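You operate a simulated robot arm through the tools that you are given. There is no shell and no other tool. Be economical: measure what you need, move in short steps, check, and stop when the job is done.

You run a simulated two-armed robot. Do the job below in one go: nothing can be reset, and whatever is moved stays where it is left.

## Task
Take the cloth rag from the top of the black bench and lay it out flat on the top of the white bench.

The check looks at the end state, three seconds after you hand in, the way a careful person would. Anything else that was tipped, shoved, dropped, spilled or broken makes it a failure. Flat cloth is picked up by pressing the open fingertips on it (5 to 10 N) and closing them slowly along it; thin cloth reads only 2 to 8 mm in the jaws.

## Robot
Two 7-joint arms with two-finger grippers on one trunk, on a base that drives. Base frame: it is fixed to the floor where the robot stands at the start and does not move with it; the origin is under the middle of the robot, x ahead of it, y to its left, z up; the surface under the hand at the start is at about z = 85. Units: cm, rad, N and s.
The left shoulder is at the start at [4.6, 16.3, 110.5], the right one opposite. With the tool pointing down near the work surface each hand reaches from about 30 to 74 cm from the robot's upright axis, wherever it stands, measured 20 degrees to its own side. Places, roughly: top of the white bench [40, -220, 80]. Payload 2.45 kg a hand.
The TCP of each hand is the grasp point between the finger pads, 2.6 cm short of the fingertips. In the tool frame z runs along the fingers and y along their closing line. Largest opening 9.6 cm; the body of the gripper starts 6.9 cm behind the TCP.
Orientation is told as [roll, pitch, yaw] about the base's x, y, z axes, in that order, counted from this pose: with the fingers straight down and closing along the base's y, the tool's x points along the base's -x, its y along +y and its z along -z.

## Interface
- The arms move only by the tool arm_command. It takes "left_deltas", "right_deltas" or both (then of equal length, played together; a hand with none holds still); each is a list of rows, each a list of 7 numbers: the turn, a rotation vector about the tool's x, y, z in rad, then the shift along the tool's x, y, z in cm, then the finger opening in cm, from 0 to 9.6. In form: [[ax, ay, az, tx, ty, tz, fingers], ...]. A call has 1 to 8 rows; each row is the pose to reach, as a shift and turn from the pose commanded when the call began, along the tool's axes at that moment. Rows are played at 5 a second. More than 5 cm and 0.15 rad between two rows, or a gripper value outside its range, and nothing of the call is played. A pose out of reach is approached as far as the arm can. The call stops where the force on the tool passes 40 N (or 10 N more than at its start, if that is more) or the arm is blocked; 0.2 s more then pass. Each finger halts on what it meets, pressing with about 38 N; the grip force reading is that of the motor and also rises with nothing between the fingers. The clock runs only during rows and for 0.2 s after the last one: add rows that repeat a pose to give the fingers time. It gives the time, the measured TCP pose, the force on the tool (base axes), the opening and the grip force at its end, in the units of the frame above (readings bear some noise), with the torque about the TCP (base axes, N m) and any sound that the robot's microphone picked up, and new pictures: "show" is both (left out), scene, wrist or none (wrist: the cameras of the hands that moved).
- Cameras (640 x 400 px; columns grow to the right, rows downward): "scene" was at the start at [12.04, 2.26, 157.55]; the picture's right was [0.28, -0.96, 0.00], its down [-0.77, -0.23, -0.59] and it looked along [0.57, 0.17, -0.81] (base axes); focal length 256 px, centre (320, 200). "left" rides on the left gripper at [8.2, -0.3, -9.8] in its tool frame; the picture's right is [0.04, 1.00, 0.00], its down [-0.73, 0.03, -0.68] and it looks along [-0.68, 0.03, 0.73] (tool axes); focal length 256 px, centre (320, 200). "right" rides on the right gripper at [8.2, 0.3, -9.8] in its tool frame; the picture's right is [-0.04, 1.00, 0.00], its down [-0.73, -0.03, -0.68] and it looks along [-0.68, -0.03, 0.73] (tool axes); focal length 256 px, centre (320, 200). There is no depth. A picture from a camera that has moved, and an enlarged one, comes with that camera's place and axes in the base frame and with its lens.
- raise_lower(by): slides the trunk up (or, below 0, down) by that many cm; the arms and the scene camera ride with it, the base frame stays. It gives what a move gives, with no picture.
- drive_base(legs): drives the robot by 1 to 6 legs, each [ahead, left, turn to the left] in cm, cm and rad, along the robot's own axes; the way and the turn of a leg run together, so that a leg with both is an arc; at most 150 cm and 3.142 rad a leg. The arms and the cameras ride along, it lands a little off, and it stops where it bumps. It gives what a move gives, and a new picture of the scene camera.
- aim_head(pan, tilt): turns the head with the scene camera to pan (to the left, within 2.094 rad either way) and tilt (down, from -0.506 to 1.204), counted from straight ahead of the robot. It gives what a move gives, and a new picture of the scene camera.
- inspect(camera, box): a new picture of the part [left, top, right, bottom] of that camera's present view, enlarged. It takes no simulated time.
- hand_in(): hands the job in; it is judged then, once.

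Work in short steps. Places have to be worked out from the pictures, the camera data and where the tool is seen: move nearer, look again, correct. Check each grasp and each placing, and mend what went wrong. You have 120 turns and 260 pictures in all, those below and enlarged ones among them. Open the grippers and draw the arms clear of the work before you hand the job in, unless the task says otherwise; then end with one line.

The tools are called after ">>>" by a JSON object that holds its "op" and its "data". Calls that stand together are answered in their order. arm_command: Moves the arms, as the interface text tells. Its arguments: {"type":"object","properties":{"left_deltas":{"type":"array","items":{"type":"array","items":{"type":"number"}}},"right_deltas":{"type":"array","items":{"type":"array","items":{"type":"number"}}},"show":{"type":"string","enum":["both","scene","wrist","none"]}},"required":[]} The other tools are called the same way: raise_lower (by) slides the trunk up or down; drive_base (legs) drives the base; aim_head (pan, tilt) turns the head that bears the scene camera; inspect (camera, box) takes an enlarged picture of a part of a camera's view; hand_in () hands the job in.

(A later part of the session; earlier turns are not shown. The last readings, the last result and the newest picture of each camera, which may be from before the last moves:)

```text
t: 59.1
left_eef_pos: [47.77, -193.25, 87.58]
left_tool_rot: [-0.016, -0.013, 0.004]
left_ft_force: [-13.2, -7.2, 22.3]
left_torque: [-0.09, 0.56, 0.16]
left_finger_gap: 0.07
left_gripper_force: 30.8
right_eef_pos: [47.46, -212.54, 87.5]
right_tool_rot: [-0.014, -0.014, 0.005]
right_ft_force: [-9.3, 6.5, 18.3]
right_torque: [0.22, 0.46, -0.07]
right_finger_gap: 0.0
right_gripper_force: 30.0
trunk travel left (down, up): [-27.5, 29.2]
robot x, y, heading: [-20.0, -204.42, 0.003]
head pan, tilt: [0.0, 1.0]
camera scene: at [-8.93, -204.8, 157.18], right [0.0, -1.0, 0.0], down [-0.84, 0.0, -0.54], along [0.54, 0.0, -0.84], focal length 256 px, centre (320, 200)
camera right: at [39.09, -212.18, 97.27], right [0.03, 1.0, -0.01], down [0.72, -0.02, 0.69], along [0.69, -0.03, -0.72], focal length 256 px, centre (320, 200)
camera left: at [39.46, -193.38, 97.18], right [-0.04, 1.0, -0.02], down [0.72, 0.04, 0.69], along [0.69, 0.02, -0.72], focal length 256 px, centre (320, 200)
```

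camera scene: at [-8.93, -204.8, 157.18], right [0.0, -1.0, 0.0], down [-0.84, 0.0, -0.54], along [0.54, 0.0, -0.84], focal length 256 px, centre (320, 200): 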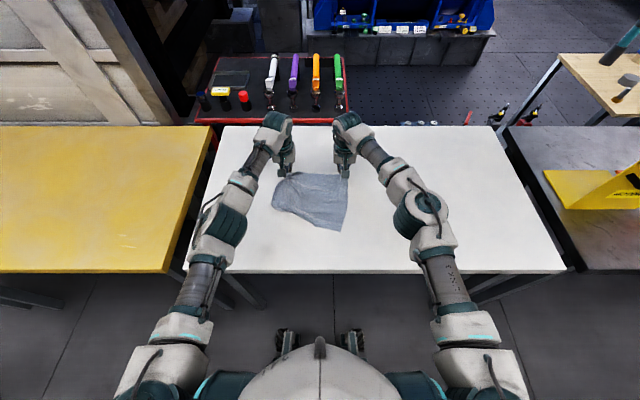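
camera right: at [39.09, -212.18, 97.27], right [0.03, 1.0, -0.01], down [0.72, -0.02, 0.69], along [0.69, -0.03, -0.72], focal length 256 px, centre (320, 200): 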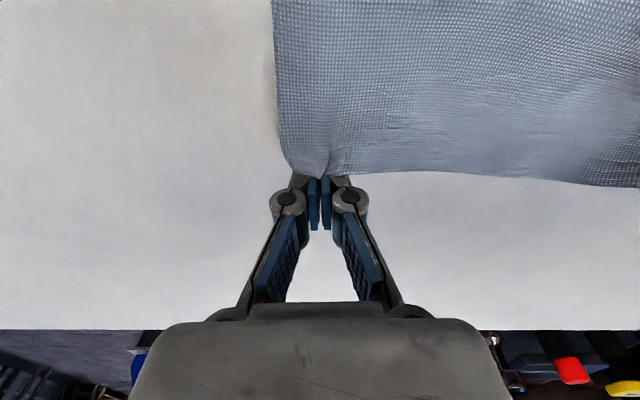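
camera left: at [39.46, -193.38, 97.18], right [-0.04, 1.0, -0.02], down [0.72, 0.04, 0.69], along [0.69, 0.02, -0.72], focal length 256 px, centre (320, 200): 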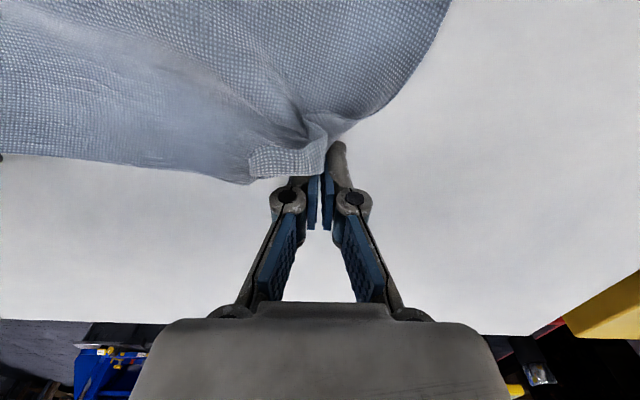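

The cloth is nearly smooth, with only a small fold at the left pinch. I'll reduce the pressure and open slowly so the fingertips spread the pinched cloth.

>>> {"op": "arm_command", "data": {"left_deltas": [[0, 0, 0, 0, 0, -0.12, 0], [0, 0, 0, 0, 0, -0.12, 0.6], [0, 0, 0, 0, 0, -0.12, 1.2], [0, 0, 0, 0, 0, -0.12, 1.8], [0, 0, 0, 0, 0, -0.12, 2.4], [0, 0, 0, 0, 0, -0.12, 3]], "right_deltas": [[0, 0, 0, 0, 0, -0.12, 0], [0, 0, 0, 0, 0, -0.12, 0.5], [0, 0, 0, 0, 0, -0.12, 1], [0, 0, 0, 0, 0, -0.12, 1.5], [0, 0, 0, 0, 0, -0.12, 2], [0, 0, 0, 0, 0, -0.12, 2]], "show": "wrist"}}

>>> {"op": "arm_command", "data": {"left_deltas": [[0, 0, 0, 0, 0, -1.5, 3], [0, 0, 0, 0, 0, -4, 3], [0, 0, 0, 0, 0, -8, 3], [0, 0, 0, 2, 0, -12, 3]], "right_deltas": [[0, 0, 0, 0, 0, -1.5, 2], [0, 0, 0, 0, 0, -4, 2], [0, 0, 0, 0, 0, -8, 2], [0, 0, 0, 2, 0, -12, 2]]}}

```text
t: 60.5
left_eef_pos: [48.1, -193.14, 87.33]
left_tool_rot: [-0.019, -0.009, 0.003]
left_ft_force: [0.4, -5.6, 8.3]
left_torque: [-0.28, 0.1, 0.06]
left_finger_gap: 2.69
left_gripper_force: 7.6
right_eef_pos: [47.89, -212.43, 87.44]
right_tool_rot: [-0.014, -0.016, 0.006]
right_ft_force: [-4.7, -1.3, 17.8]
right_torque: [-0.18, 0.28, -0.05]
right_finger_gap: 1.54
right_gripper_force: 0.1
trunk travel left (down, up): [-27.5, 29.2]
robot x, y, heading: [-19.7, -204.67, 0.002]
head pan, tilt: [0.0, 1.0]
camera right: at [39.52, -212.21, 97.28], right [0.04, 1.0, -0.01], down [0.72, -0.02, 0.69], along [0.69, -0.03, -0.72], focal length 256 px, centre (320, 200)
camera left: at [39.82, -193.35, 97.03], right [-0.04, 1.0, -0.02], down [0.73, 0.04, 0.69], along [0.69, 0.02, -0.73], focal length 256 px, centre (320, 200)
```

right: 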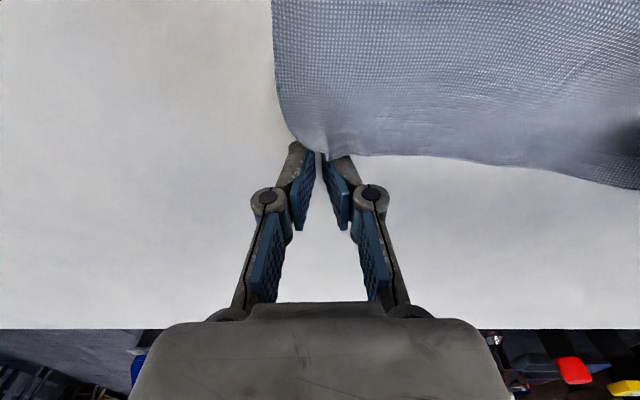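
left: 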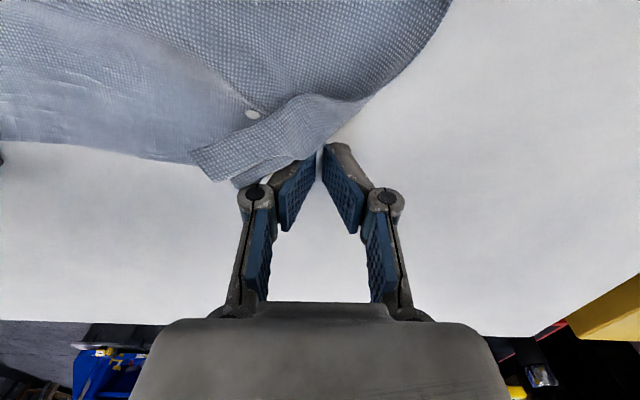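

```text
t: 61.5
left_eef_pos: [45.97, -192.96, 99.45]
left_tool_rot: [-0.015, -0.009, 0.002]
left_ft_force: [-0.5, -0.6, -0.7]
left_torque: [0.06, -0.02, -0.02]
left_finger_gap: 3.01
left_gripper_force: 0.0
right_eef_pos: [45.75, -212.26, 99.47]
right_tool_rot: [-0.013, -0.014, 0.006]
right_ft_force: [0.4, -0.1, -0.1]
right_torque: [0.02, -0.02, 0.01]
right_finger_gap: 1.99
right_gripper_force: 0.1
trunk travel left (down, up): [-27.5, 29.2]
robot x, y, heading: [-19.66, -204.63, 0.003]
head pan, tilt: [0.0, 1.0]
camera scene: at [-7.89, -204.77, 157.09], right [0.0, -1.0, 0.0], down [-0.84, 0.0, -0.54], along [0.54, 0.0, -0.84], focal length 256 px, centre (320, 200)
camera right: at [37.36, -211.95, 109.23], right [0.03, 1.0, -0.01], down [0.72, -0.02, 0.69], along [0.69, -0.03, -0.72], focal length 256 px, centre (320, 200)
camera left: at [37.75, -193.11, 109.18], right [-0.04, 1.0, -0.02], down [0.73, 0.04, 0.69], along [0.69, 0.02, -0.73], focal length 256 px, centre (320, 200)
```

scene: 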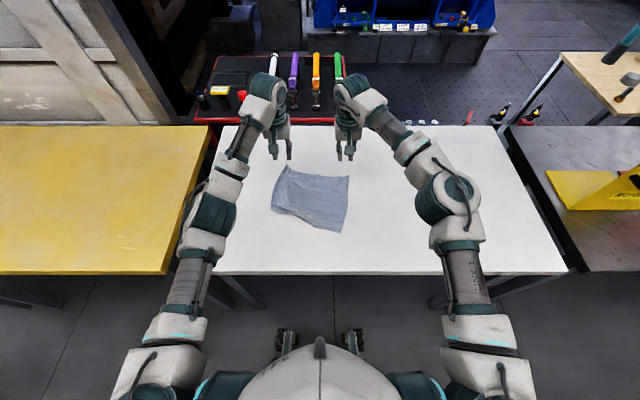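
right: 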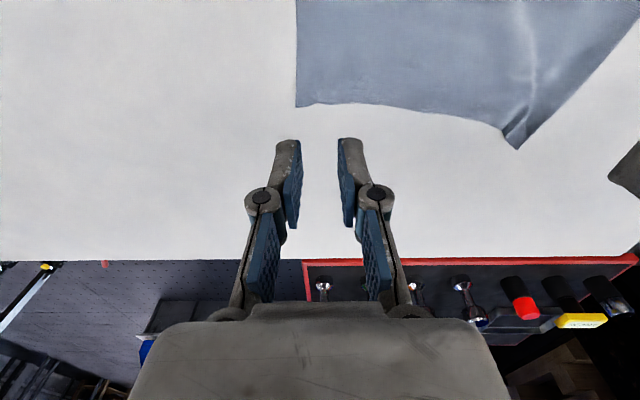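
left: 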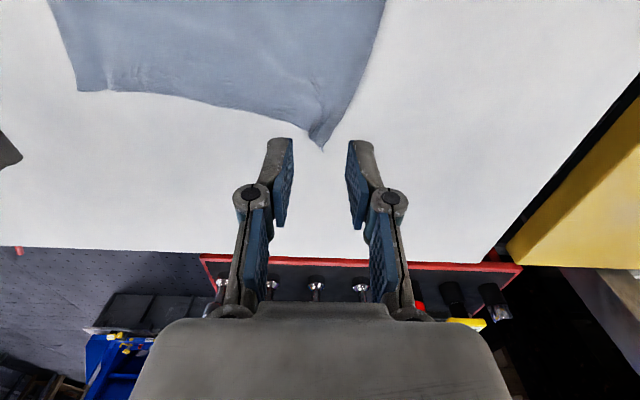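

Released, and the cloth looks mostly flat. I'll draw the hands up and back out of the way for a clear view of the folds.

>>> {"op": "arm_command", "data": {"left_deltas": [[0, 0, 0, 3, 4, -1, 3], [0, 0, 0, 6, 8, -2, 3], [0, 0, 0, 9, 11, -2, 3], [0, 0, 0, 12, 13, -2, 3]], "right_deltas": [[0, 0, 0, 3, -4, -1, 2], [0, 0, 0, 6, -8, -2, 2], [0, 0, 0, 9, -11, -2, 2], [0, 0, 0, 12, -13, -2, 2]], "show": "none"}}

>>> {"op": "inspect", "data": {"camera": "scene", "box": [230, 145, 390, 245]}}

```text
refused: row 1 steps farther than a row can; nothing moved
```

```text
4.00 times, centred on (310, 195) of scene
camera zoom: at [-7.89, -204.77, 157.09], right [0.0, -1.0, 0.0], down [-0.84, 0.0, -0.54], along [0.54, 0.0, -0.84], focal length 1025 px, centre (360, 220)
```

zoom: 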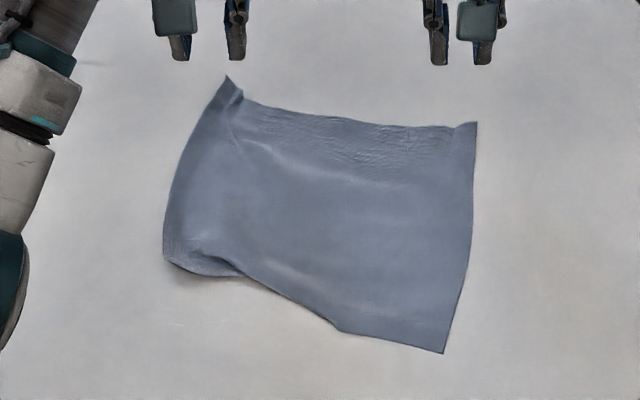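

The near-left edge looks tucked under or bulged around (33, −194). I'll pull the left hand back to view it from its wrist camera and move the right hand aside.

>>> {"op": "arm_command", "data": {"left_deltas": [[0, 0, 0, 3.5, 2, -1.5, 3], [0, 0, 0, 7, 4, -3, 3], [0, 0, 0, 11, 4, -3, 3], [0, 0, 0, 15, 4, -3, 3], [0, 0, 0, 19, 4, -3, 3], [0, 0, 0, 23, 4, -3, 3]], "right_deltas": [[0, 0, 0, 3, -2, -1, 2], [0, 0, 0, 6, -4, -2, 2], [0, 0, 0, 9, -6, -2, 2], [0, 0, 0, 12, -8, -2, 2], [0, 0, 0, 14, -10, -2, 2], [0, 0, 0, 14, -12, -2, 2]], "show": "both"}}

>>> {"op": "inspect", "data": {"camera": "scene", "box": [230, 145, 390, 245]}}

```text
t: 62.9
left_eef_pos: [22.87, -189.12, 101.96]
left_tool_rot: [-0.017, -0.01, 0.002]
left_ft_force: [-0.2, 0.1, 0.2]
left_torque: [0.01, 0.0, -0.06]
left_finger_gap: 3.01
left_gripper_force: 0.0
right_eef_pos: [31.63, -224.52, 101.16]
right_tool_rot: [-0.014, -0.01, 0.003]
right_ft_force: [-0.1, 0.0, 0.1]
right_torque: [0.02, 0.0, -0.03]
right_finger_gap: 2.0
right_gripper_force: 0.0
trunk travel left (down, up): [-27.5, 29.2]
robot x, y, heading: [-19.39, -204.58, -0.002]
head pan, tilt: [0.0, 1.0]
camera scene: at [-7.84, -204.85, 157.07], right [0.0, -1.0, 0.0], down [-0.84, 0.0, -0.54], along [0.54, 0.0, -0.84], focal length 256 px, centre (320, 200)
camera right: at [23.44, -224.25, 110.99], right [0.03, 1.0, -0.01], down [0.73, -0.02, 0.69], along [0.69, -0.03, -0.73], focal length 256 px, centre (320, 200)
camera left: at [14.69, -189.3, 111.57], right [-0.04, 1.0, -0.02], down [0.73, 0.04, 0.68], along [0.68, 0.02, -0.73], focal length 256 px, centre (320, 200)
```

scene: 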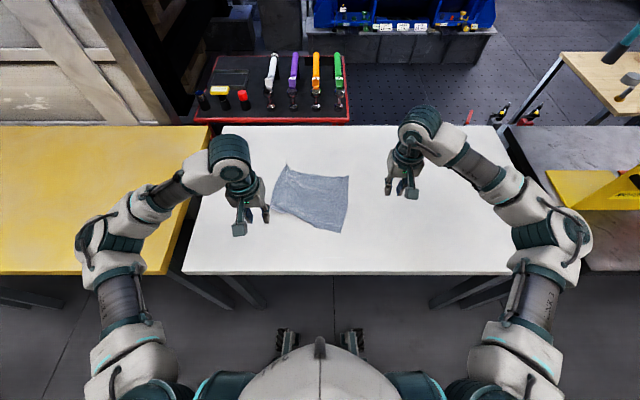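
right: 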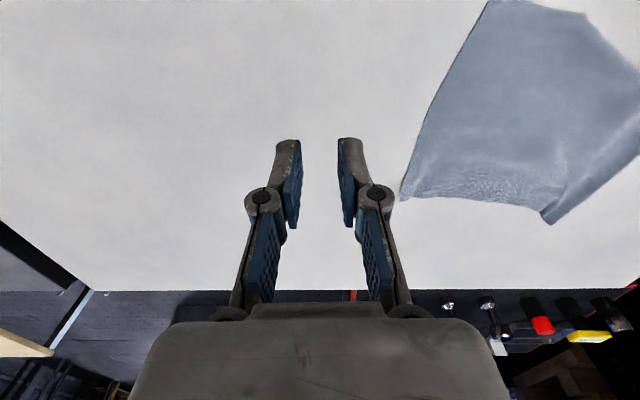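
left: 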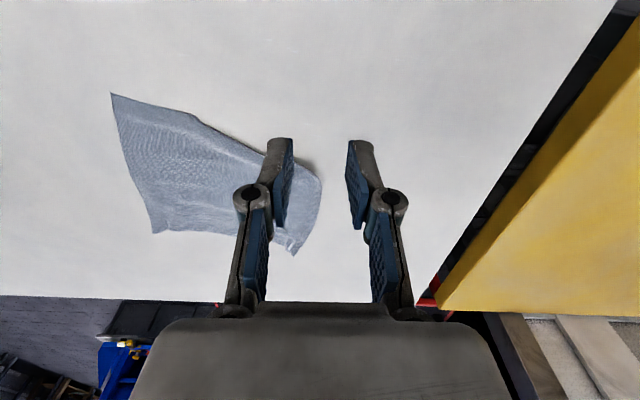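

```text
4.00 times, centred on (310, 195) of scene
camera zoom: at [-7.84, -204.85, 157.07], right [0.0, -1.0, 0.0], down [-0.84, 0.0, -0.54], along [0.54, 0.0, -0.84], focal length 1025 px, centre (360, 220)
```

zoom: 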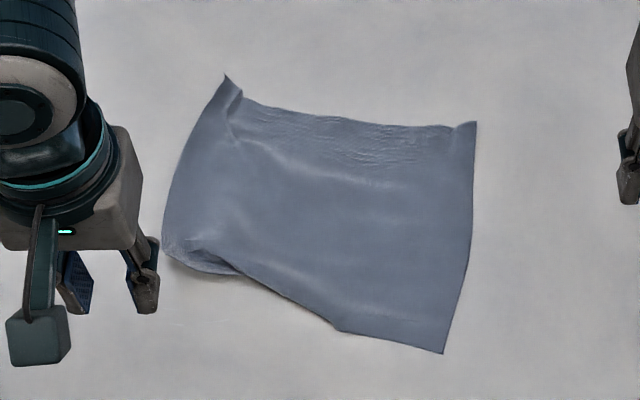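

The finger hides the spot; I'll move the left hand 6 cm further left and zoom in.

>>> {"op": "arm_command", "data": {"left_deltas": [[0, 0, 0, -2, 3.5, 1, 3], [0, 0, 0, -4, 7, 2, 3]], "show": "none"}}

>>> {"op": "inspect", "data": {"camera": "left", "box": [0, 50, 320, 250]}}

```text
t: 63.5
left_eef_pos: [27.26, -181.71, 99.82]
left_tool_rot: [-0.019, -0.009, 0.001]
left_ft_force: [-0.2, -0.4, -0.3]
left_torque: [-0.01, -0.01, 0.01]
left_finger_gap: 2.99
left_gripper_force: 0.2
right_eef_pos: [31.72, -224.16, 101.13]
right_tool_rot: [-0.015, -0.01, 0.005]
right_ft_force: [-0.4, 0.1, -0.6]
right_torque: [-0.03, 0.01, 0.04]
right_finger_gap: 2.0
right_gripper_force: 0.0
trunk travel left (down, up): [-27.5, 29.2]
robot x, y, heading: [-19.65, -204.73, 0.001]
head pan, tilt: [0.0, 1.0]
```

```text
2.00 times, centred on (160, 150) of left
camera zoom: at [18.93, -181.83, 109.57], right [-0.04, 1.0, -0.02], down [0.73, 0.04, 0.68], along [0.68, 0.01, -0.73], focal length 512 px, centre (640, 300)
```

zoom: 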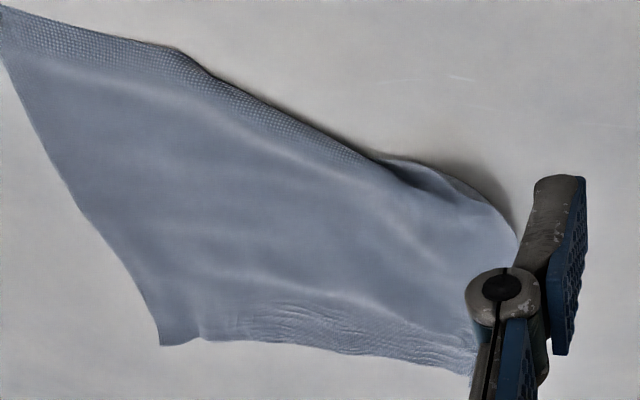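

The near-left edge is folded under by a few centimetres. I'll re-lay it: grip the far edge again with both hands, lift so the near edge hangs free, then lay it out forward, checking each step. First I'll drive 6 cm forward for reach.

>>> {"op": "drive_base", "data": {"legs": [[6, 0, 0]]}}

>>> {"op": "inspect", "data": {"camera": "scene", "box": [230, 165, 390, 265]}}

```text
t: 64.4
left_eef_pos: [33.03, -181.64, 99.95]
left_tool_rot: [-0.017, -0.01, 0.004]
left_ft_force: [1.6, 0.5, -0.6]
left_torque: [0.01, 0.03, -0.01]
left_finger_gap: 3.0
left_gripper_force: 0.0
right_eef_pos: [37.75, -224.32, 101.14]
right_tool_rot: [-0.015, -0.011, 0.007]
right_ft_force: [0.2, 0.0, -0.2]
right_torque: [0.01, 0.05, -0.01]
right_finger_gap: 2.0
right_gripper_force: 0.1
trunk travel left (down, up): [-27.5, 29.2]
robot x, y, heading: [-13.97, -204.7, 0.006]
head pan, tilt: [0.0, 1.0]
camera scene: at [-1.99, -204.52, 157.09], right [0.0, -1.0, 0.0], down [-0.84, 0.0, -0.54], along [0.54, 0.0, -0.84], focal length 256 px, centre (320, 200)
```

scene: 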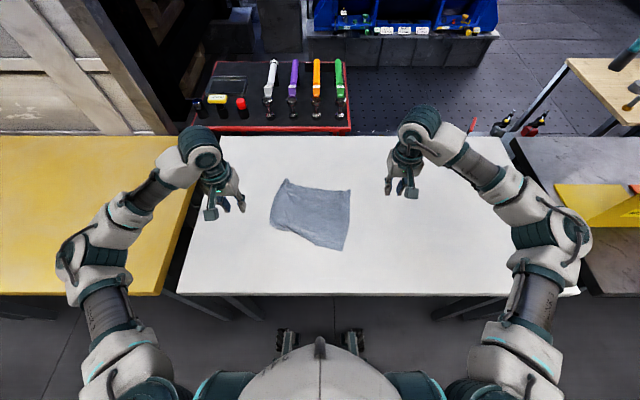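

```text
4.00 times, centred on (310, 215) of scene
camera zoom: at [-1.99, -204.52, 157.09], right [0.0, -1.0, 0.0], down [-0.84, 0.0, -0.54], along [0.54, 0.0, -0.84], focal length 1025 px, centre (360, 140)
```

zoom: 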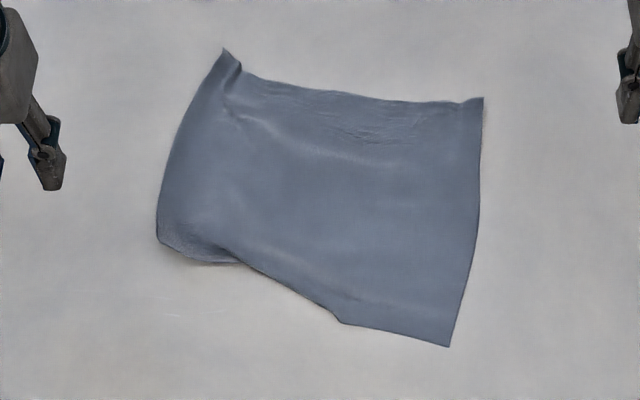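

The far corners are at about (54, −192.5) and (48.6, −215). I'll bring both hands over the far edge, inside the corners, and down to just above the cloth.

>>> {"op": "arm_command", "data": {"left_deltas": [[0, 0, 0, -3, -2.5, 0, 3.2], [0, 0, 0, -6, -5, 0, 3.2], [0, 0, 0, -9, -7.5, 0, 3.2], [0, 0, 0, -12, -10, 1, 3.2], [0, 0, 0, -15, -12.5, 3, 3.2], [0, 0, 0, -16.6, -14.4, 6, 3.2], [0, 0, 0, -16.6, -14.4, 10, 3.2], [0, 0, 0, -16.6, -14.4, 11.8, 3.2]], "right_deltas": [[0, 0, 0, -2, 2.5, 0, 3.2], [0, 0, 0, -4, 5, 0, 3.2], [0, 0, 0, -6, 7.5, 0, 3.2], [0, 0, 0, -8, 10, 2, 3.2], [0, 0, 0, -9.5, 12.5, 5, 3.2], [0, 0, 0, -9.5, 12.5, 8, 3.2], [0, 0, 0, -9.5, 12.5, 11.5, 3.2], [0, 0, 0, -9.5, 12.5, 13, 3.2]], "show": "wrist"}}

```text
t: 66.2
left_eef_pos: [49.7, -196.37, 88.53]
left_tool_rot: [-0.016, -0.012, 0.003]
left_ft_force: [-0.2, 0.0, -0.4]
left_torque: [-0.02, 0.0, 0.0]
left_finger_gap: 3.2
left_gripper_force: 0.1
right_eef_pos: [47.12, -212.12, 88.25]
right_tool_rot: [-0.016, -0.015, 0.007]
right_ft_force: [-0.2, -0.1, -0.8]
right_torque: [-0.01, 0.0, -0.02]
right_finger_gap: 3.2
right_gripper_force: 0.1
trunk travel left (down, up): [-27.5, 29.2]
robot x, y, heading: [-13.87, -204.44, 0.001]
head pan, tilt: [0.0, 1.0]
camera right: at [38.81, -211.75, 98.06], right [0.03, 1.0, -0.01], down [0.72, -0.01, 0.69], along [0.69, -0.03, -0.72], focal length 256 px, centre (320, 200)
camera left: at [41.44, -196.61, 98.19], right [-0.04, 1.0, -0.02], down [0.73, 0.04, 0.69], along [0.69, 0.02, -0.73], focal length 256 px, centre (320, 200)
```

right: 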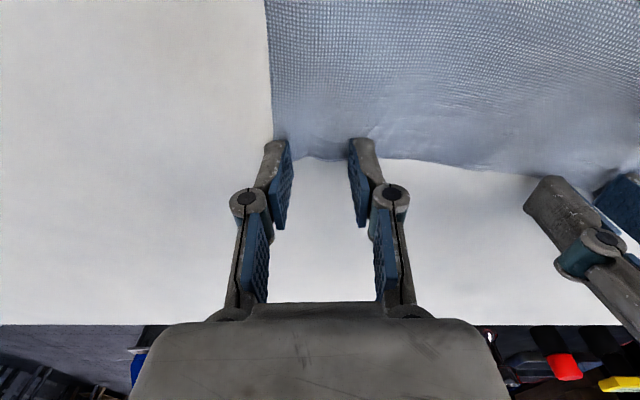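
left: 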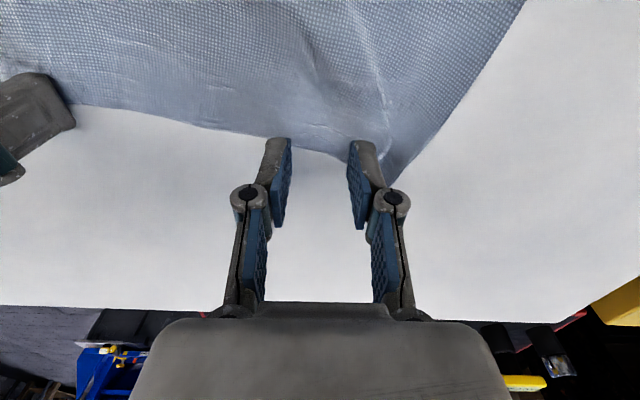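

The fingertips straddle the far edge, so I'll shift both hands 2 cm toward the robot and lower to first contact.

>>> {"op": "arm_command", "data": {"left_deltas": [[0, 0, 0, 1, 0.2, 0, 3.2], [0, 0, 0, 2.1, 0.5, 0, 3.2], [0, 0, 0, 2.1, 0.5, 0.5, 3.2], [0, 0, 0, 2.1, 0.5, 0.85, 3.2], [0, 0, 0, 2.1, 0.5, 0.85, 3.2]], "right_deltas": [[0, 0, 0, 1, 0, 0, 3.2], [0, 0, 0, 1.8, 0, 0, 3.2], [0, 0, 0, 1.8, 0, 0.4, 3.2], [0, 0, 0, 1.8, 0, 0.7, 3.2], [0, 0, 0, 1.8, 0, 0.7, 3.2]], "show": "wrist"}}

```text
t: 67.4
left_eef_pos: [47.58, -196.0, 87.8]
left_tool_rot: [-0.013, -0.011, 0.004]
left_ft_force: [0.1, -0.3, -0.4]
left_torque: [-0.04, 0.0, -0.01]
left_finger_gap: 3.18
left_gripper_force: 0.0
right_eef_pos: [45.27, -211.97, 87.71]
right_tool_rot: [-0.014, -0.016, 0.008]
right_ft_force: [-0.3, 0.0, 7.0]
right_torque: [0.15, 0.06, 0.02]
right_finger_gap: 3.22
right_gripper_force: 0.8
trunk travel left (down, up): [-27.5, 29.2]
robot x, y, heading: [-13.99, -204.11, 0.004]
head pan, tilt: [0.0, 1.0]
camera right: at [36.93, -211.79, 97.51], right [0.03, 1.0, -0.01], down [0.72, -0.02, 0.69], along [0.69, -0.03, -0.72], focal length 256 px, centre (320, 200)
camera left: at [39.26, -196.19, 97.51], right [-0.04, 1.0, -0.02], down [0.73, 0.04, 0.69], along [0.69, 0.02, -0.73], focal length 256 px, centre (320, 200)
```

right: 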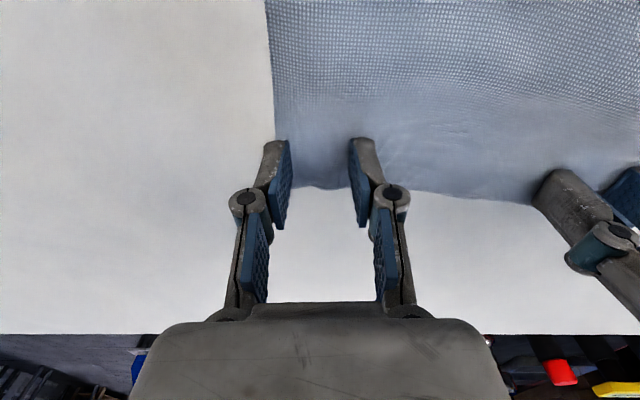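
left: 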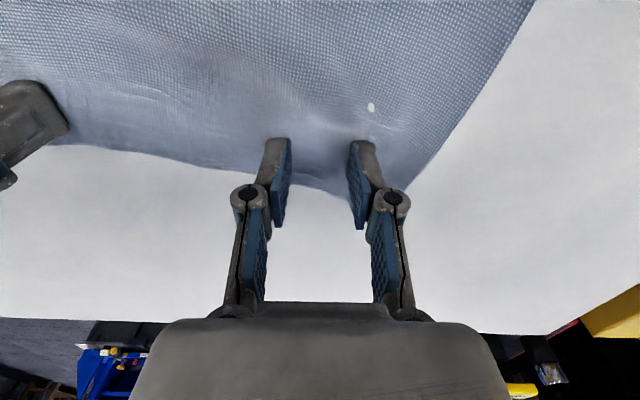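

The right outer finger sits at the cloth's side edge, so I'll shift it 0.8 cm inward. Then both press to about 10–12 N.

>>> {"op": "arm_command", "data": {"left_deltas": [[0, 0, 0, 0, 0, 0.1, 3.2], [0, 0, 0, 0, 0, 0.2, 3.2], [0, 0, 0, 0, 0, 0.25, 3.2], [0, 0, 0, 0, 0, 0.25, 3.2]], "right_deltas": [[0, 0, 0, 0, 0, -0.5, 3.2], [0, 0, 0, 0, 0.9, -0.5, 3.2], [0, 0, 0, 0, 0.9, 0.05, 3.2], [0, 0, 0, 0, 0.9, 0.05, 3.2]], "show": "none"}}

```text
t: 68.4
left_eef_pos: [47.41, -195.89, 87.7]
left_tool_rot: [-0.015, -0.011, 0.005]
left_ft_force: [-0.1, 0.3, 8.5]
left_torque: [0.05, 0.08, -0.03]
left_finger_gap: 3.14
left_gripper_force: 4.5
right_eef_pos: [45.2, -211.12, 87.71]
right_tool_rot: [-0.014, -0.019, 0.007]
right_ft_force: [0.1, -1.6, 12.6]
right_torque: [0.19, 0.06, -0.04]
right_finger_gap: 3.02
right_gripper_force: 0.0
trunk travel left (down, up): [-27.5, 29.2]
robot x, y, heading: [-13.64, -204.42, 0.005]
head pan, tilt: [0.0, 1.0]
```

Forces are 8.5 N and 12.6 N. I'll press the left slightly more and close both slowly.

>>> {"op": "arm_command", "data": {"left_deltas": [[0, 0, 0, 0, 0, 0.07, 3.0], [0, 0, 0, 0, 0, 0.07, 2.6], [0, 0, 0, 0, 0, 0.07, 2.1], [0, 0, 0, 0, 0, 0.07, 1.6], [0, 0, 0, 0, 0, 0.07, 1.1], [0, 0, 0, 0, 0, 0.07, 0.6], [0, 0, 0, 0, 0, 0.05, 0.1], [0, 0, 0, 0, 0, 0.05, 0]], "right_deltas": [[0, 0, 0, 0, 0, 0.02, 3.0], [0, 0, 0, 0, 0, 0.02, 2.6], [0, 0, 0, 0, 0, 0.02, 2.1], [0, 0, 0, 0, 0, 0.02, 1.6], [0, 0, 0, 0, 0, 0.02, 1.1], [0, 0, 0, 0, 0, 0.02, 0.6], [0, 0, 0, 0, 0, 0, 0.1], [0, 0, 0, 0, 0, 0, 0]], "show": "wrist"}}

```text
t: 70.2
left_eef_pos: [47.5, -196.03, 87.73]
left_tool_rot: [-0.017, -0.014, 0.004]
left_ft_force: [-2.2, -8.8, 15.9]
left_torque: [-0.24, 0.18, 0.06]
left_finger_gap: 0.13
left_gripper_force: 31.2
right_eef_pos: [45.1, -211.19, 87.63]
right_tool_rot: [-0.014, -0.015, 0.007]
right_ft_force: [0.1, 6.2, 22.4]
right_torque: [0.17, 0.11, -0.05]
right_finger_gap: 0.26
right_gripper_force: 34.0
trunk travel left (down, up): [-27.5, 29.2]
robot x, y, heading: [-13.69, -204.86, 0.005]
head pan, tilt: [0.0, 1.0]
camera right: at [36.79, -210.9, 97.4], right [0.03, 1.0, -0.01], down [0.72, -0.01, 0.69], along [0.69, -0.03, -0.72], focal length 256 px, centre (320, 200)
camera left: at [39.09, -196.14, 97.31], right [-0.04, 1.0, -0.02], down [0.72, 0.04, 0.69], along [0.69, 0.02, -0.73], focal length 256 px, centre (320, 200)
```

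right: 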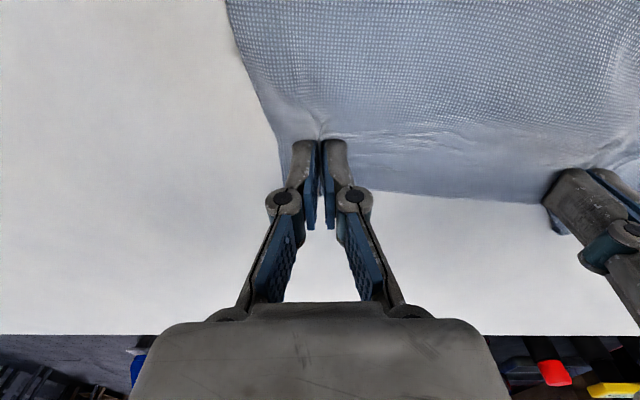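
left: 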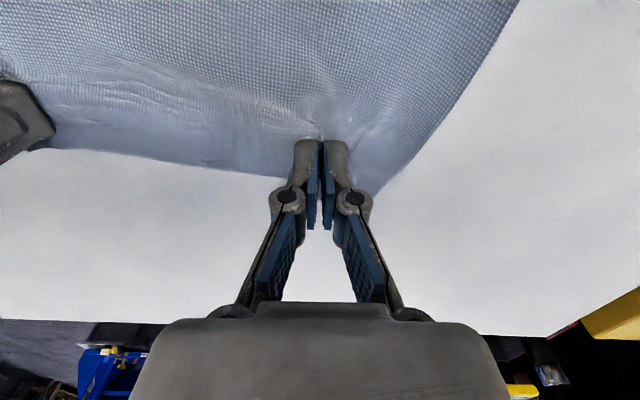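

Both pinches hold (0.13 and 0.26, with tension between the hands). I'll slacken slightly and lift while arcing back toward the near edge.

>>> {"op": "arm_command", "data": {"left_deltas": [[0, 0, 0, 0, -0.4, -2, 0], [0, 0, 0, 1, -0.4, -5, 0], [0, 0, 0, 3, -0.4, -9, 0], [0, 0, 0, 6, -0.4, -13, 0], [0, 0, 0, 9, -0.4, -17, 0], [0, 0, 0, 13, -0.4, -20, 0], [0, 0, 0, 17, -0.4, -22, 0], [0, 0, 0, 20.5, -0.4, -24, 0]], "right_deltas": [[0, 0, 0, 0, 0.4, -2, 0], [0, 0, 0, 0.5, 0.4, -5, 0], [0, 0, 0, 2, 0.4, -9, 0], [0, 0, 0, 4.5, 0.4, -13, 0], [0, 0, 0, 7.5, 0.4, -17, 0], [0, 0, 0, 11, 0.4, -20, 0], [0, 0, 0, 15, 0.4, -22, 0], [0, 0, 0, 18, 0.4, -24, 0]]}}

```text
t: 72.0
left_eef_pos: [26.34, -196.1, 111.25]
left_tool_rot: [-0.016, -0.012, 0.003]
left_ft_force: [-0.3, -0.6, 0.3]
left_torque: [0.04, -0.05, 0.0]
left_finger_gap: 0.09
left_gripper_force: 30.5
right_eef_pos: [26.65, -210.71, 111.43]
right_tool_rot: [-0.015, -0.016, 0.005]
right_ft_force: [-0.9, 5.9, -4.1]
right_torque: [1.69, 0.05, 0.17]
right_finger_gap: 0.35
right_gripper_force: 30.4
trunk travel left (down, up): [-27.5, 29.2]
robot x, y, heading: [-13.64, -204.71, 0.004]
head pan, tilt: [0.0, 1.0]
camera scene: at [-2.16, -204.67, 157.09], right [0.0, -1.0, 0.0], down [-0.84, 0.0, -0.54], along [0.54, 0.0, -0.84], focal length 256 px, centre (320, 200)
camera right: at [18.33, -210.37, 121.15], right [0.03, 1.0, -0.01], down [0.72, -0.02, 0.69], along [0.69, -0.03, -0.72], focal length 256 px, centre (320, 200)
camera left: at [18.16, -196.18, 120.99], right [-0.04, 1.0, -0.02], down [0.72, 0.04, 0.69], along [0.69, 0.02, -0.73], focal length 256 px, centre (320, 200)
```

scene: 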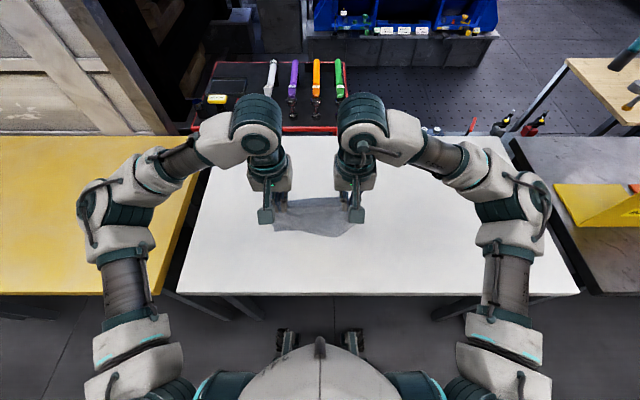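
right: 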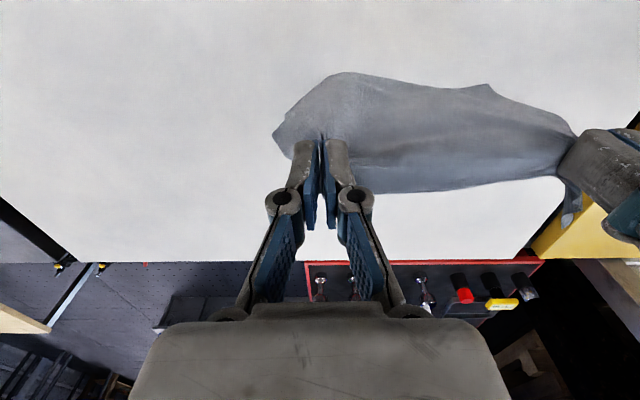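
left: 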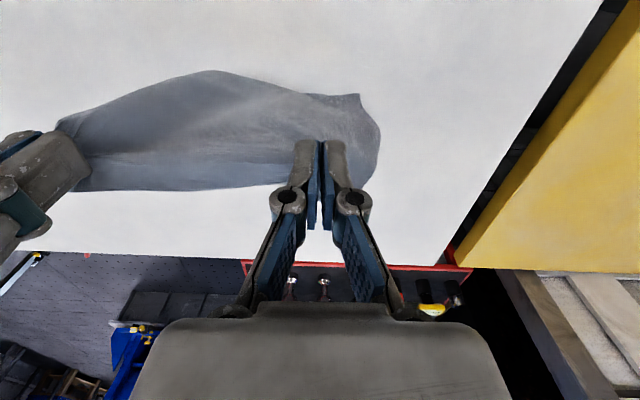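

The cloth hangs freely again with the near flap released. I'll lower and move forward gently to set the free edge behind the hands.

>>> {"op": "arm_command", "data": {"left_deltas": [[0, 0, 0, 0, 0.3, 0, 0], [0, 0, 0, 0, 0.5, 2, 0], [0, 0, 0, 0, 0.5, 4, 0], [0, 0, 0, -1, 0.5, 5.5, 0], [0, 0, 0, -2.5, 0.5, 6.5, 0], [0, 0, 0, -4.5, 0.5, 7.5, 0], [0, 0, 0, -6.5, 0.5, 8.5, 0], [0, 0, 0, -8.5, 0.5, 9.7, 0]], "right_deltas": [[0, 0, 0, 0, -0.3, 0, 0], [0, 0, 0, 0, -0.5, 2, 0], [0, 0, 0, 0, -0.5, 4, 0], [0, 0, 0, -1, -0.5, 5.5, 0], [0, 0, 0, -2.5, -0.5, 6.5, 0], [0, 0, 0, -4.5, -0.5, 7.5, 0], [0, 0, 0, -6.5, -0.5, 8.5, 0], [0, 0, 0, -8.5, -0.5, 9.7, 0]]}}

>>> {"op": "inspect", "data": {"camera": "scene", "box": [230, 165, 390, 265]}}

```text
t: 73.8
left_eef_pos: [35.31, -195.69, 101.56]
left_tool_rot: [-0.019, -0.008, 0.005]
left_ft_force: [0.4, -10.6, 0.4]
left_torque: [-0.37, -0.01, -0.09]
left_finger_gap: 0.11
left_gripper_force: 30.6
right_eef_pos: [35.69, -211.07, 101.63]
right_tool_rot: [-0.015, -0.013, 0.005]
right_ft_force: [-0.5, 11.1, -1.2]
right_torque: [0.3, 0.01, 0.16]
right_finger_gap: 0.25
right_gripper_force: 29.8
trunk travel left (down, up): [-27.5, 29.2]
robot x, y, heading: [-13.44, -204.81, -0.001]
head pan, tilt: [0.0, 1.0]
camera scene: at [-1.6, -204.67, 157.03], right [0.0, -1.0, 0.0], down [-0.84, 0.0, -0.54], along [0.54, 0.0, -0.84], focal length 256 px, centre (320, 200)
camera right: at [27.35, -210.81, 111.44], right [0.03, 1.0, -0.01], down [0.73, -0.01, 0.69], along [0.69, -0.03, -0.73], focal length 256 px, centre (320, 200)
camera left: at [27.09, -195.86, 111.32], right [-0.04, 1.0, -0.02], down [0.73, 0.04, 0.69], along [0.69, 0.02, -0.73], focal length 256 px, centre (320, 200)
```

scene: 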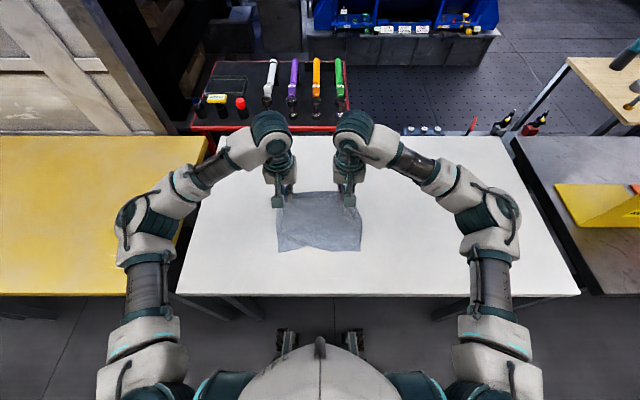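
right: 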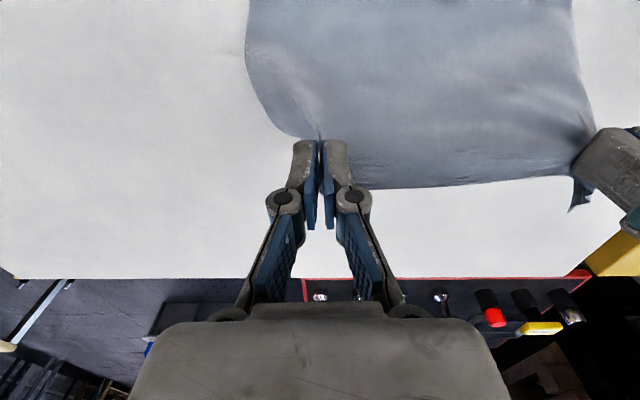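
left: 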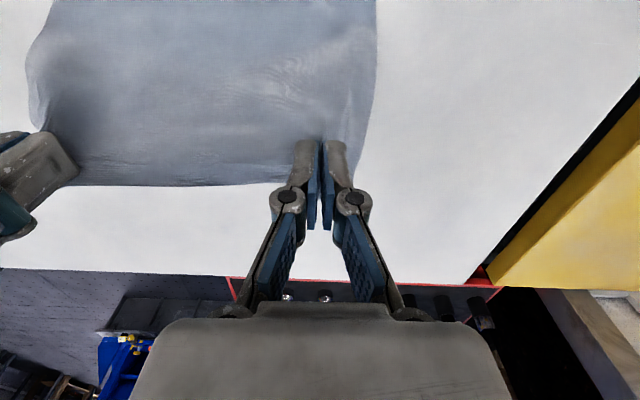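

```text
4.00 times, centred on (310, 215) of scene
camera zoom: at [-1.6, -204.67, 157.03], right [0.0, -1.0, 0.0], down [-0.84, 0.0, -0.54], along [0.54, 0.0, -0.84], focal length 1025 px, centre (360, 140)
```

zoom: 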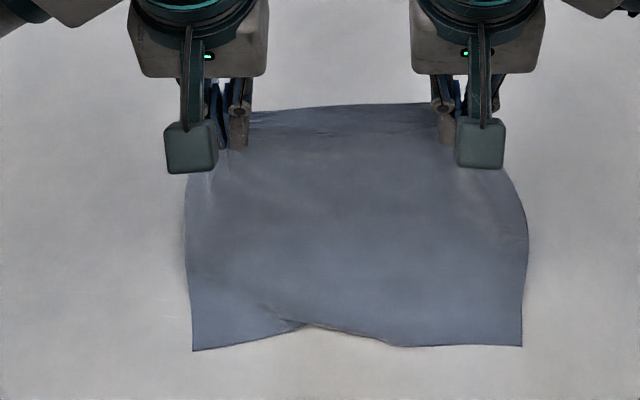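

Excellent: the near edge is flat and straight apart from a slight ripple mid-edge. I'll continue forward first, keeping it gently stretched, then down to just above the bench.

>>> {"op": "arm_command", "data": {"left_deltas": [[0, 0, 0, -2.5, 0, 0.5, 0], [0, 0, 0, -5, 0, 1.2, 0], [0, 0, 0, -6.8, 0, 3, 0], [0, 0, 0, -8.2, 0, 5.5, 0], [0, 0, 0, -9.3, 0, 8, 0], [0, 0, 0, -10, 0, 10.5, 0], [0, 0, 0, -10.5, 0, 12.8, 0], [0, 0, 0, -10.5, 0, 13.2, 0]], "right_deltas": [[0, 0, 0, -2.5, 0, 0.5, 0], [0, 0, 0, -5, 0, 1.2, 0], [0, 0, 0, -6.8, 0, 3, 0], [0, 0, 0, -8.2, 0, 5.5, 0], [0, 0, 0, -9.3, 0, 8, 0], [0, 0, 0, -10, 0, 10.5, 0], [0, 0, 0, -10.5, 0, 12.8, 0], [0, 0, 0, -10.5, 0, 13.2, 0]], "show": "wrist"}}

>>> {"op": "inspect", "data": {"camera": "scene", "box": [230, 165, 390, 265]}}

```text
t: 75.6
left_eef_pos: [45.96, -195.79, 88.7]
left_tool_rot: [-0.018, -0.012, 0.003]
left_ft_force: [0.3, -9.6, -0.1]
left_torque: [-0.29, -0.03, -0.1]
left_finger_gap: 0.08
left_gripper_force: 30.1
right_eef_pos: [46.2, -211.24, 88.63]
right_tool_rot: [-0.016, -0.015, 0.005]
right_ft_force: [-0.8, 10.1, 0.8]
right_torque: [0.21, -0.04, 0.14]
right_finger_gap: 0.11
right_gripper_force: 28.8
trunk travel left (down, up): [-27.5, 29.2]
robot x, y, heading: [-13.76, -204.36, 0.003]
head pan, tilt: [0.0, 1.0]
camera right: at [37.86, -210.92, 98.43], right [0.03, 1.0, -0.01], down [0.72, -0.01, 0.69], along [0.69, -0.03, -0.72], focal length 256 px, centre (320, 200)
camera left: at [37.74, -195.96, 98.36], right [-0.04, 1.0, -0.02], down [0.73, 0.04, 0.69], along [0.69, 0.02, -0.73], focal length 256 px, centre (320, 200)
```

right: 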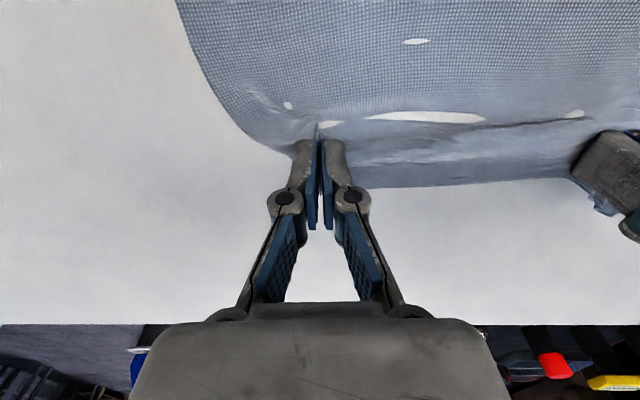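
left: 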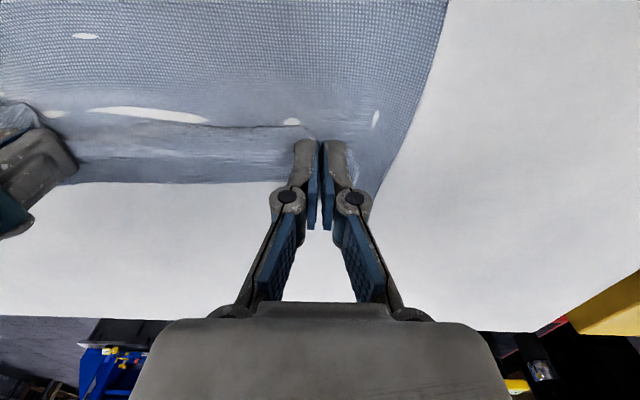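

```text
4.00 times, centred on (310, 215) of scene
camera zoom: at [-1.74, -204.68, 157.06], right [0.0, -1.0, 0.0], down [-0.84, 0.0, -0.54], along [0.54, 0.0, -0.84], focal length 1025 px, centre (360, 140)
```

zoom: 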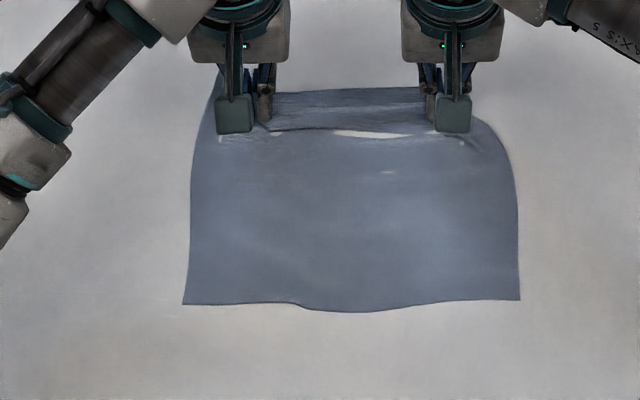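

The cloth is flat with a straight near edge. I'll lower to light contact and ease the sideways tension, then open slowly.

>>> {"op": "arm_command", "data": {"left_deltas": [[0, 0, 0, 0, -0.1, 0.5, 0], [0, 0, 0, 0, -0.2, 0.95, 0], [0, 0, 0, 0, -0.2, 0.95, 0.5], [0, 0, 0, 0, -0.2, 0.95, 1.2], [0, 0, 0, 0, -0.2, 0.95, 1.9], [0, 0, 0, 0, -0.2, 0.95, 2.6], [0, 0, 0, 0, -0.2, 0.95, 3]], "right_deltas": [[0, 0, 0, 0, 0.1, 0.5, 0], [0, 0, 0, 0, 0.2, 0.9, 0], [0, 0, 0, 0, 0.2, 0.9, 0.5], [0, 0, 0, 0, 0.2, 0.9, 1.2], [0, 0, 0, 0, 0.2, 0.9, 1.9], [0, 0, 0, 0, 0.2, 0.9, 2.6], [0, 0, 0, 0, 0.2, 0.9, 3]], "show": "wrist"}}

```text
t: 77.2
left_eef_pos: [45.98, -195.94, 87.74]
left_tool_rot: [-0.016, -0.012, 0.004]
left_ft_force: [0.4, -0.3, 4.6]
left_torque: [0.08, 0.0, 0.0]
left_finger_gap: 3.05
left_gripper_force: 0.1
right_eef_pos: [46.13, -211.05, 87.74]
right_tool_rot: [-0.013, -0.013, 0.008]
right_ft_force: [-0.1, -0.4, 3.1]
right_torque: [0.01, 0.02, 0.0]
right_finger_gap: 2.96
right_gripper_force: 0.0
trunk travel left (down, up): [-27.5, 29.2]
robot x, y, heading: [-13.71, -204.48, 0.002]
head pan, tilt: [0.0, 1.0]
camera right: at [37.87, -210.76, 97.53], right [0.03, 1.0, -0.01], down [0.72, -0.02, 0.69], along [0.69, -0.03, -0.72], focal length 256 px, centre (320, 200)
camera left: at [37.68, -196.24, 97.37], right [-0.04, 1.0, -0.02], down [0.73, 0.04, 0.69], along [0.69, 0.02, -0.73], focal length 256 px, centre (320, 200)
```

right: 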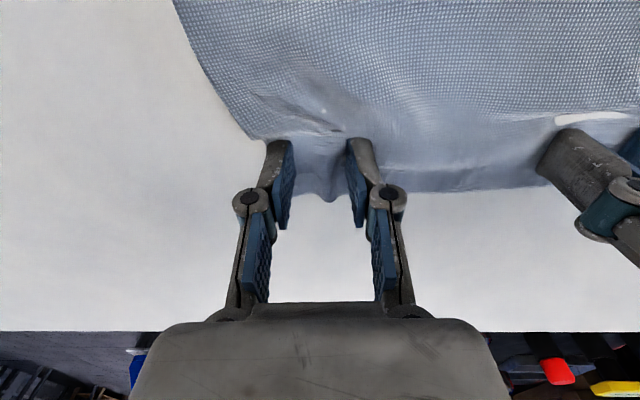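
left: 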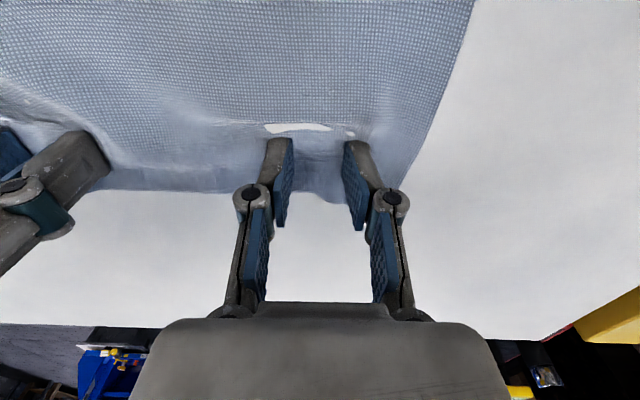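

Released. I'll lift straight up and draw the hands aside for a clear view.

>>> {"op": "arm_command", "data": {"left_deltas": [[0, 0, 0, 0, 0, -1.5, 3], [0, 0, 0, 0, 0, -5, 3], [0, 0, 0, 0, 0, -9, 3], [0, 0, 0, 2, 3, -12, 3], [0, 0, 0, 4, 7, -13, 3], [0, 0, 0, 6, 11, -14, 3], [0, 0, 0, 9, 14, -14, 3]], "right_deltas": [[0, 0, 0, 0, 0, -1.5, 3], [0, 0, 0, 0, 0, -5, 3], [0, 0, 0, 0, 0, -9, 3], [0, 0, 0, 2, -3, -12, 3], [0, 0, 0, 4, -7, -13, 3], [0, 0, 0, 6, -11, -14, 3], [0, 0, 0, 9, -14, -14, 3]], "show": "wrist"}}

>>> {"op": "inspect", "data": {"camera": "scene", "box": [230, 165, 390, 265]}}

```text
t: 78.8
left_eef_pos: [36.8, -181.81, 101.4]
left_tool_rot: [-0.017, -0.015, 0.003]
left_ft_force: [-0.4, 0.7, 0.2]
left_torque: [0.0, -0.01, 0.01]
left_finger_gap: 3.02
left_gripper_force: 0.2
right_eef_pos: [36.95, -224.98, 102.09]
right_tool_rot: [-0.014, -0.014, 0.009]
right_ft_force: [-0.3, 0.9, -0.5]
right_torque: [0.02, -0.02, 0.0]
right_finger_gap: 3.0
right_gripper_force: 0.2
trunk travel left (down, up): [-27.5, 29.2]
robot x, y, heading: [-13.7, -204.16, 0.004]
head pan, tilt: [0.0, 1.0]
camera right: at [28.64, -224.65, 111.92], right [0.03, 1.0, -0.01], down [0.72, -0.01, 0.69], along [0.69, -0.03, -0.72], focal length 256 px, centre (320, 200)
camera left: at [28.52, -182.05, 111.01], right [-0.04, 1.0, -0.02], down [0.72, 0.04, 0.69], along [0.69, 0.02, -0.73], focal length 256 px, centre (320, 200)
```

right: 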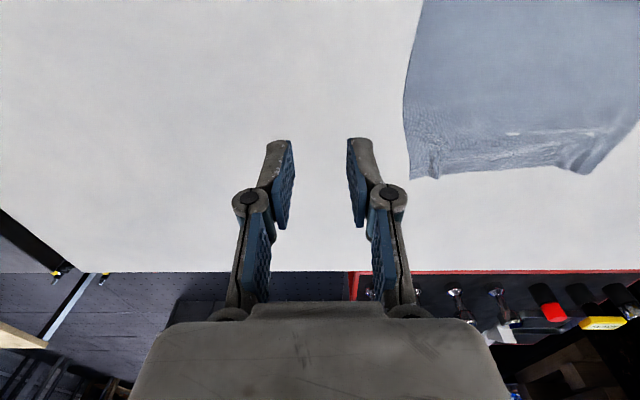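
left: 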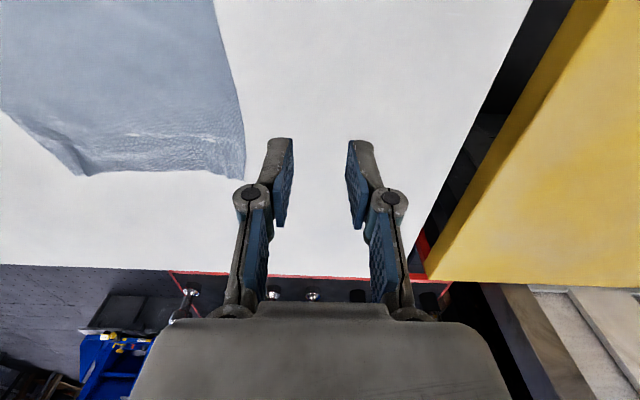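

```text
4.00 times, centred on (310, 215) of scene
camera zoom: at [-2.15, -204.7, 157.09], right [0.0, -1.0, 0.0], down [-0.84, 0.0, -0.54], along [0.54, 0.0, -0.84], focal length 1025 px, centre (360, 140)
```

zoom: 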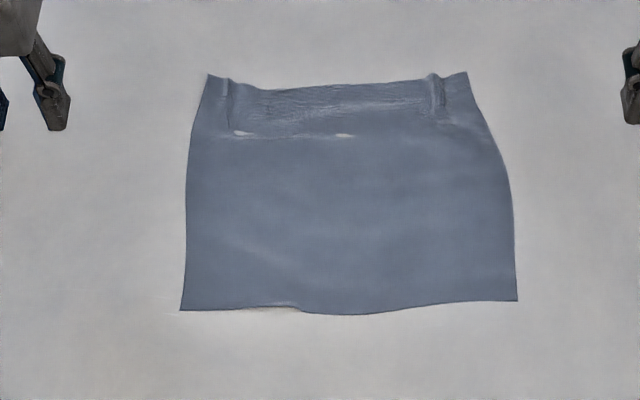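

The rag is laid out, with only small pinch ridges near the two far corners. I'll smooth them by closing the fingers and pressing lightly on the corner flaps outside the ridges, then sliding outward.

>>> {"op": "arm_command", "data": {"left_deltas": [[0, 0, 0, -2.5, -2.3, 0, 1], [0, 0, 0, -5, -4.6, 0, 0], [0, 0, 0, -7.5, -7, 1, 0], [0, 0, 0, -9.5, -9, 3, 0], [0, 0, 0, -10.9, -10.4, 6, 0], [0, 0, 0, -10.9, -10.4, 10, 0], [0, 0, 0, -10.9, -10.4, 12.6, 0], [0, 0, 0, -10.9, -10.4, 12.9, 0]], "right_deltas": [[0, 0, 0, -2.5, 2.5, 0, 1], [0, 0, 0, -5, 5, 0, 0], [0, 0, 0, -7.5, 7.5, 1, 0], [0, 0, 0, -10, 10, 3, 0], [0, 0, 0, -11.8, 11.7, 6, 0], [0, 0, 0, -11.8, 11.7, 10, 0], [0, 0, 0, -11.8, 11.7, 13.3, 0], [0, 0, 0, -11.8, 11.7, 13.6, 0]], "show": "wrist"}}

```text
t: 80.6
left_eef_pos: [47.89, -192.25, 88.65]
left_tool_rot: [-0.016, -0.013, 0.005]
left_ft_force: [0.2, 0.9, -0.1]
left_torque: [-0.02, 0.01, 0.0]
left_finger_gap: 0.0
left_gripper_force: 28.8
right_eef_pos: [49.27, -213.27, 88.26]
right_tool_rot: [-0.016, -0.014, 0.007]
right_ft_force: [-0.2, 0.1, 0.0]
right_torque: [0.03, 0.02, -0.04]
right_finger_gap: 0.02
right_gripper_force: 28.7
trunk travel left (down, up): [-27.5, 29.2]
robot x, y, heading: [-13.79, -204.89, -0.004]
head pan, tilt: [0.0, 1.0]
camera right: at [40.87, -213.01, 97.96], right [0.03, 1.0, -0.01], down [0.72, -0.01, 0.69], along [0.69, -0.03, -0.72], focal length 256 px, centre (320, 200)
camera left: at [39.63, -192.6, 98.34], right [-0.04, 1.0, -0.02], down [0.73, 0.04, 0.69], along [0.69, 0.02, -0.73], focal length 256 px, centre (320, 200)
```

right: 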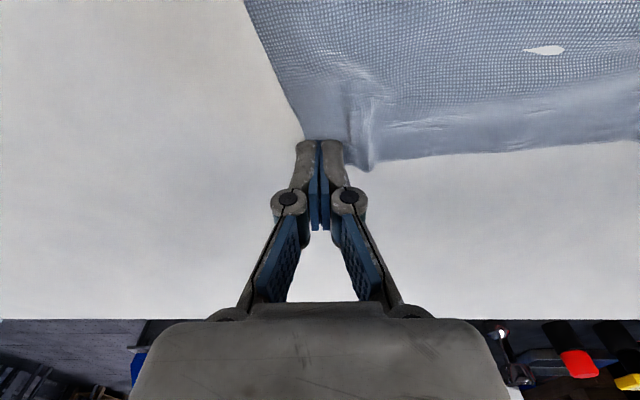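
left: 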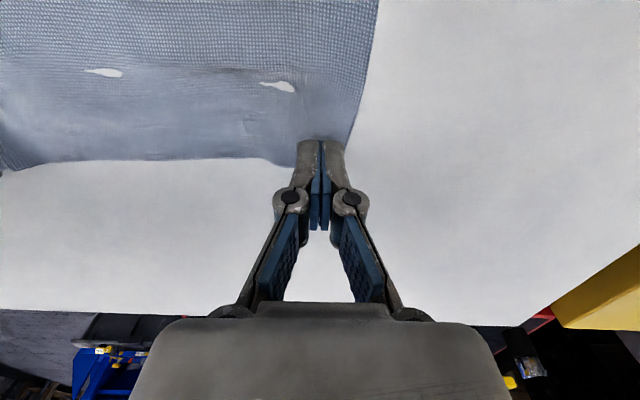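

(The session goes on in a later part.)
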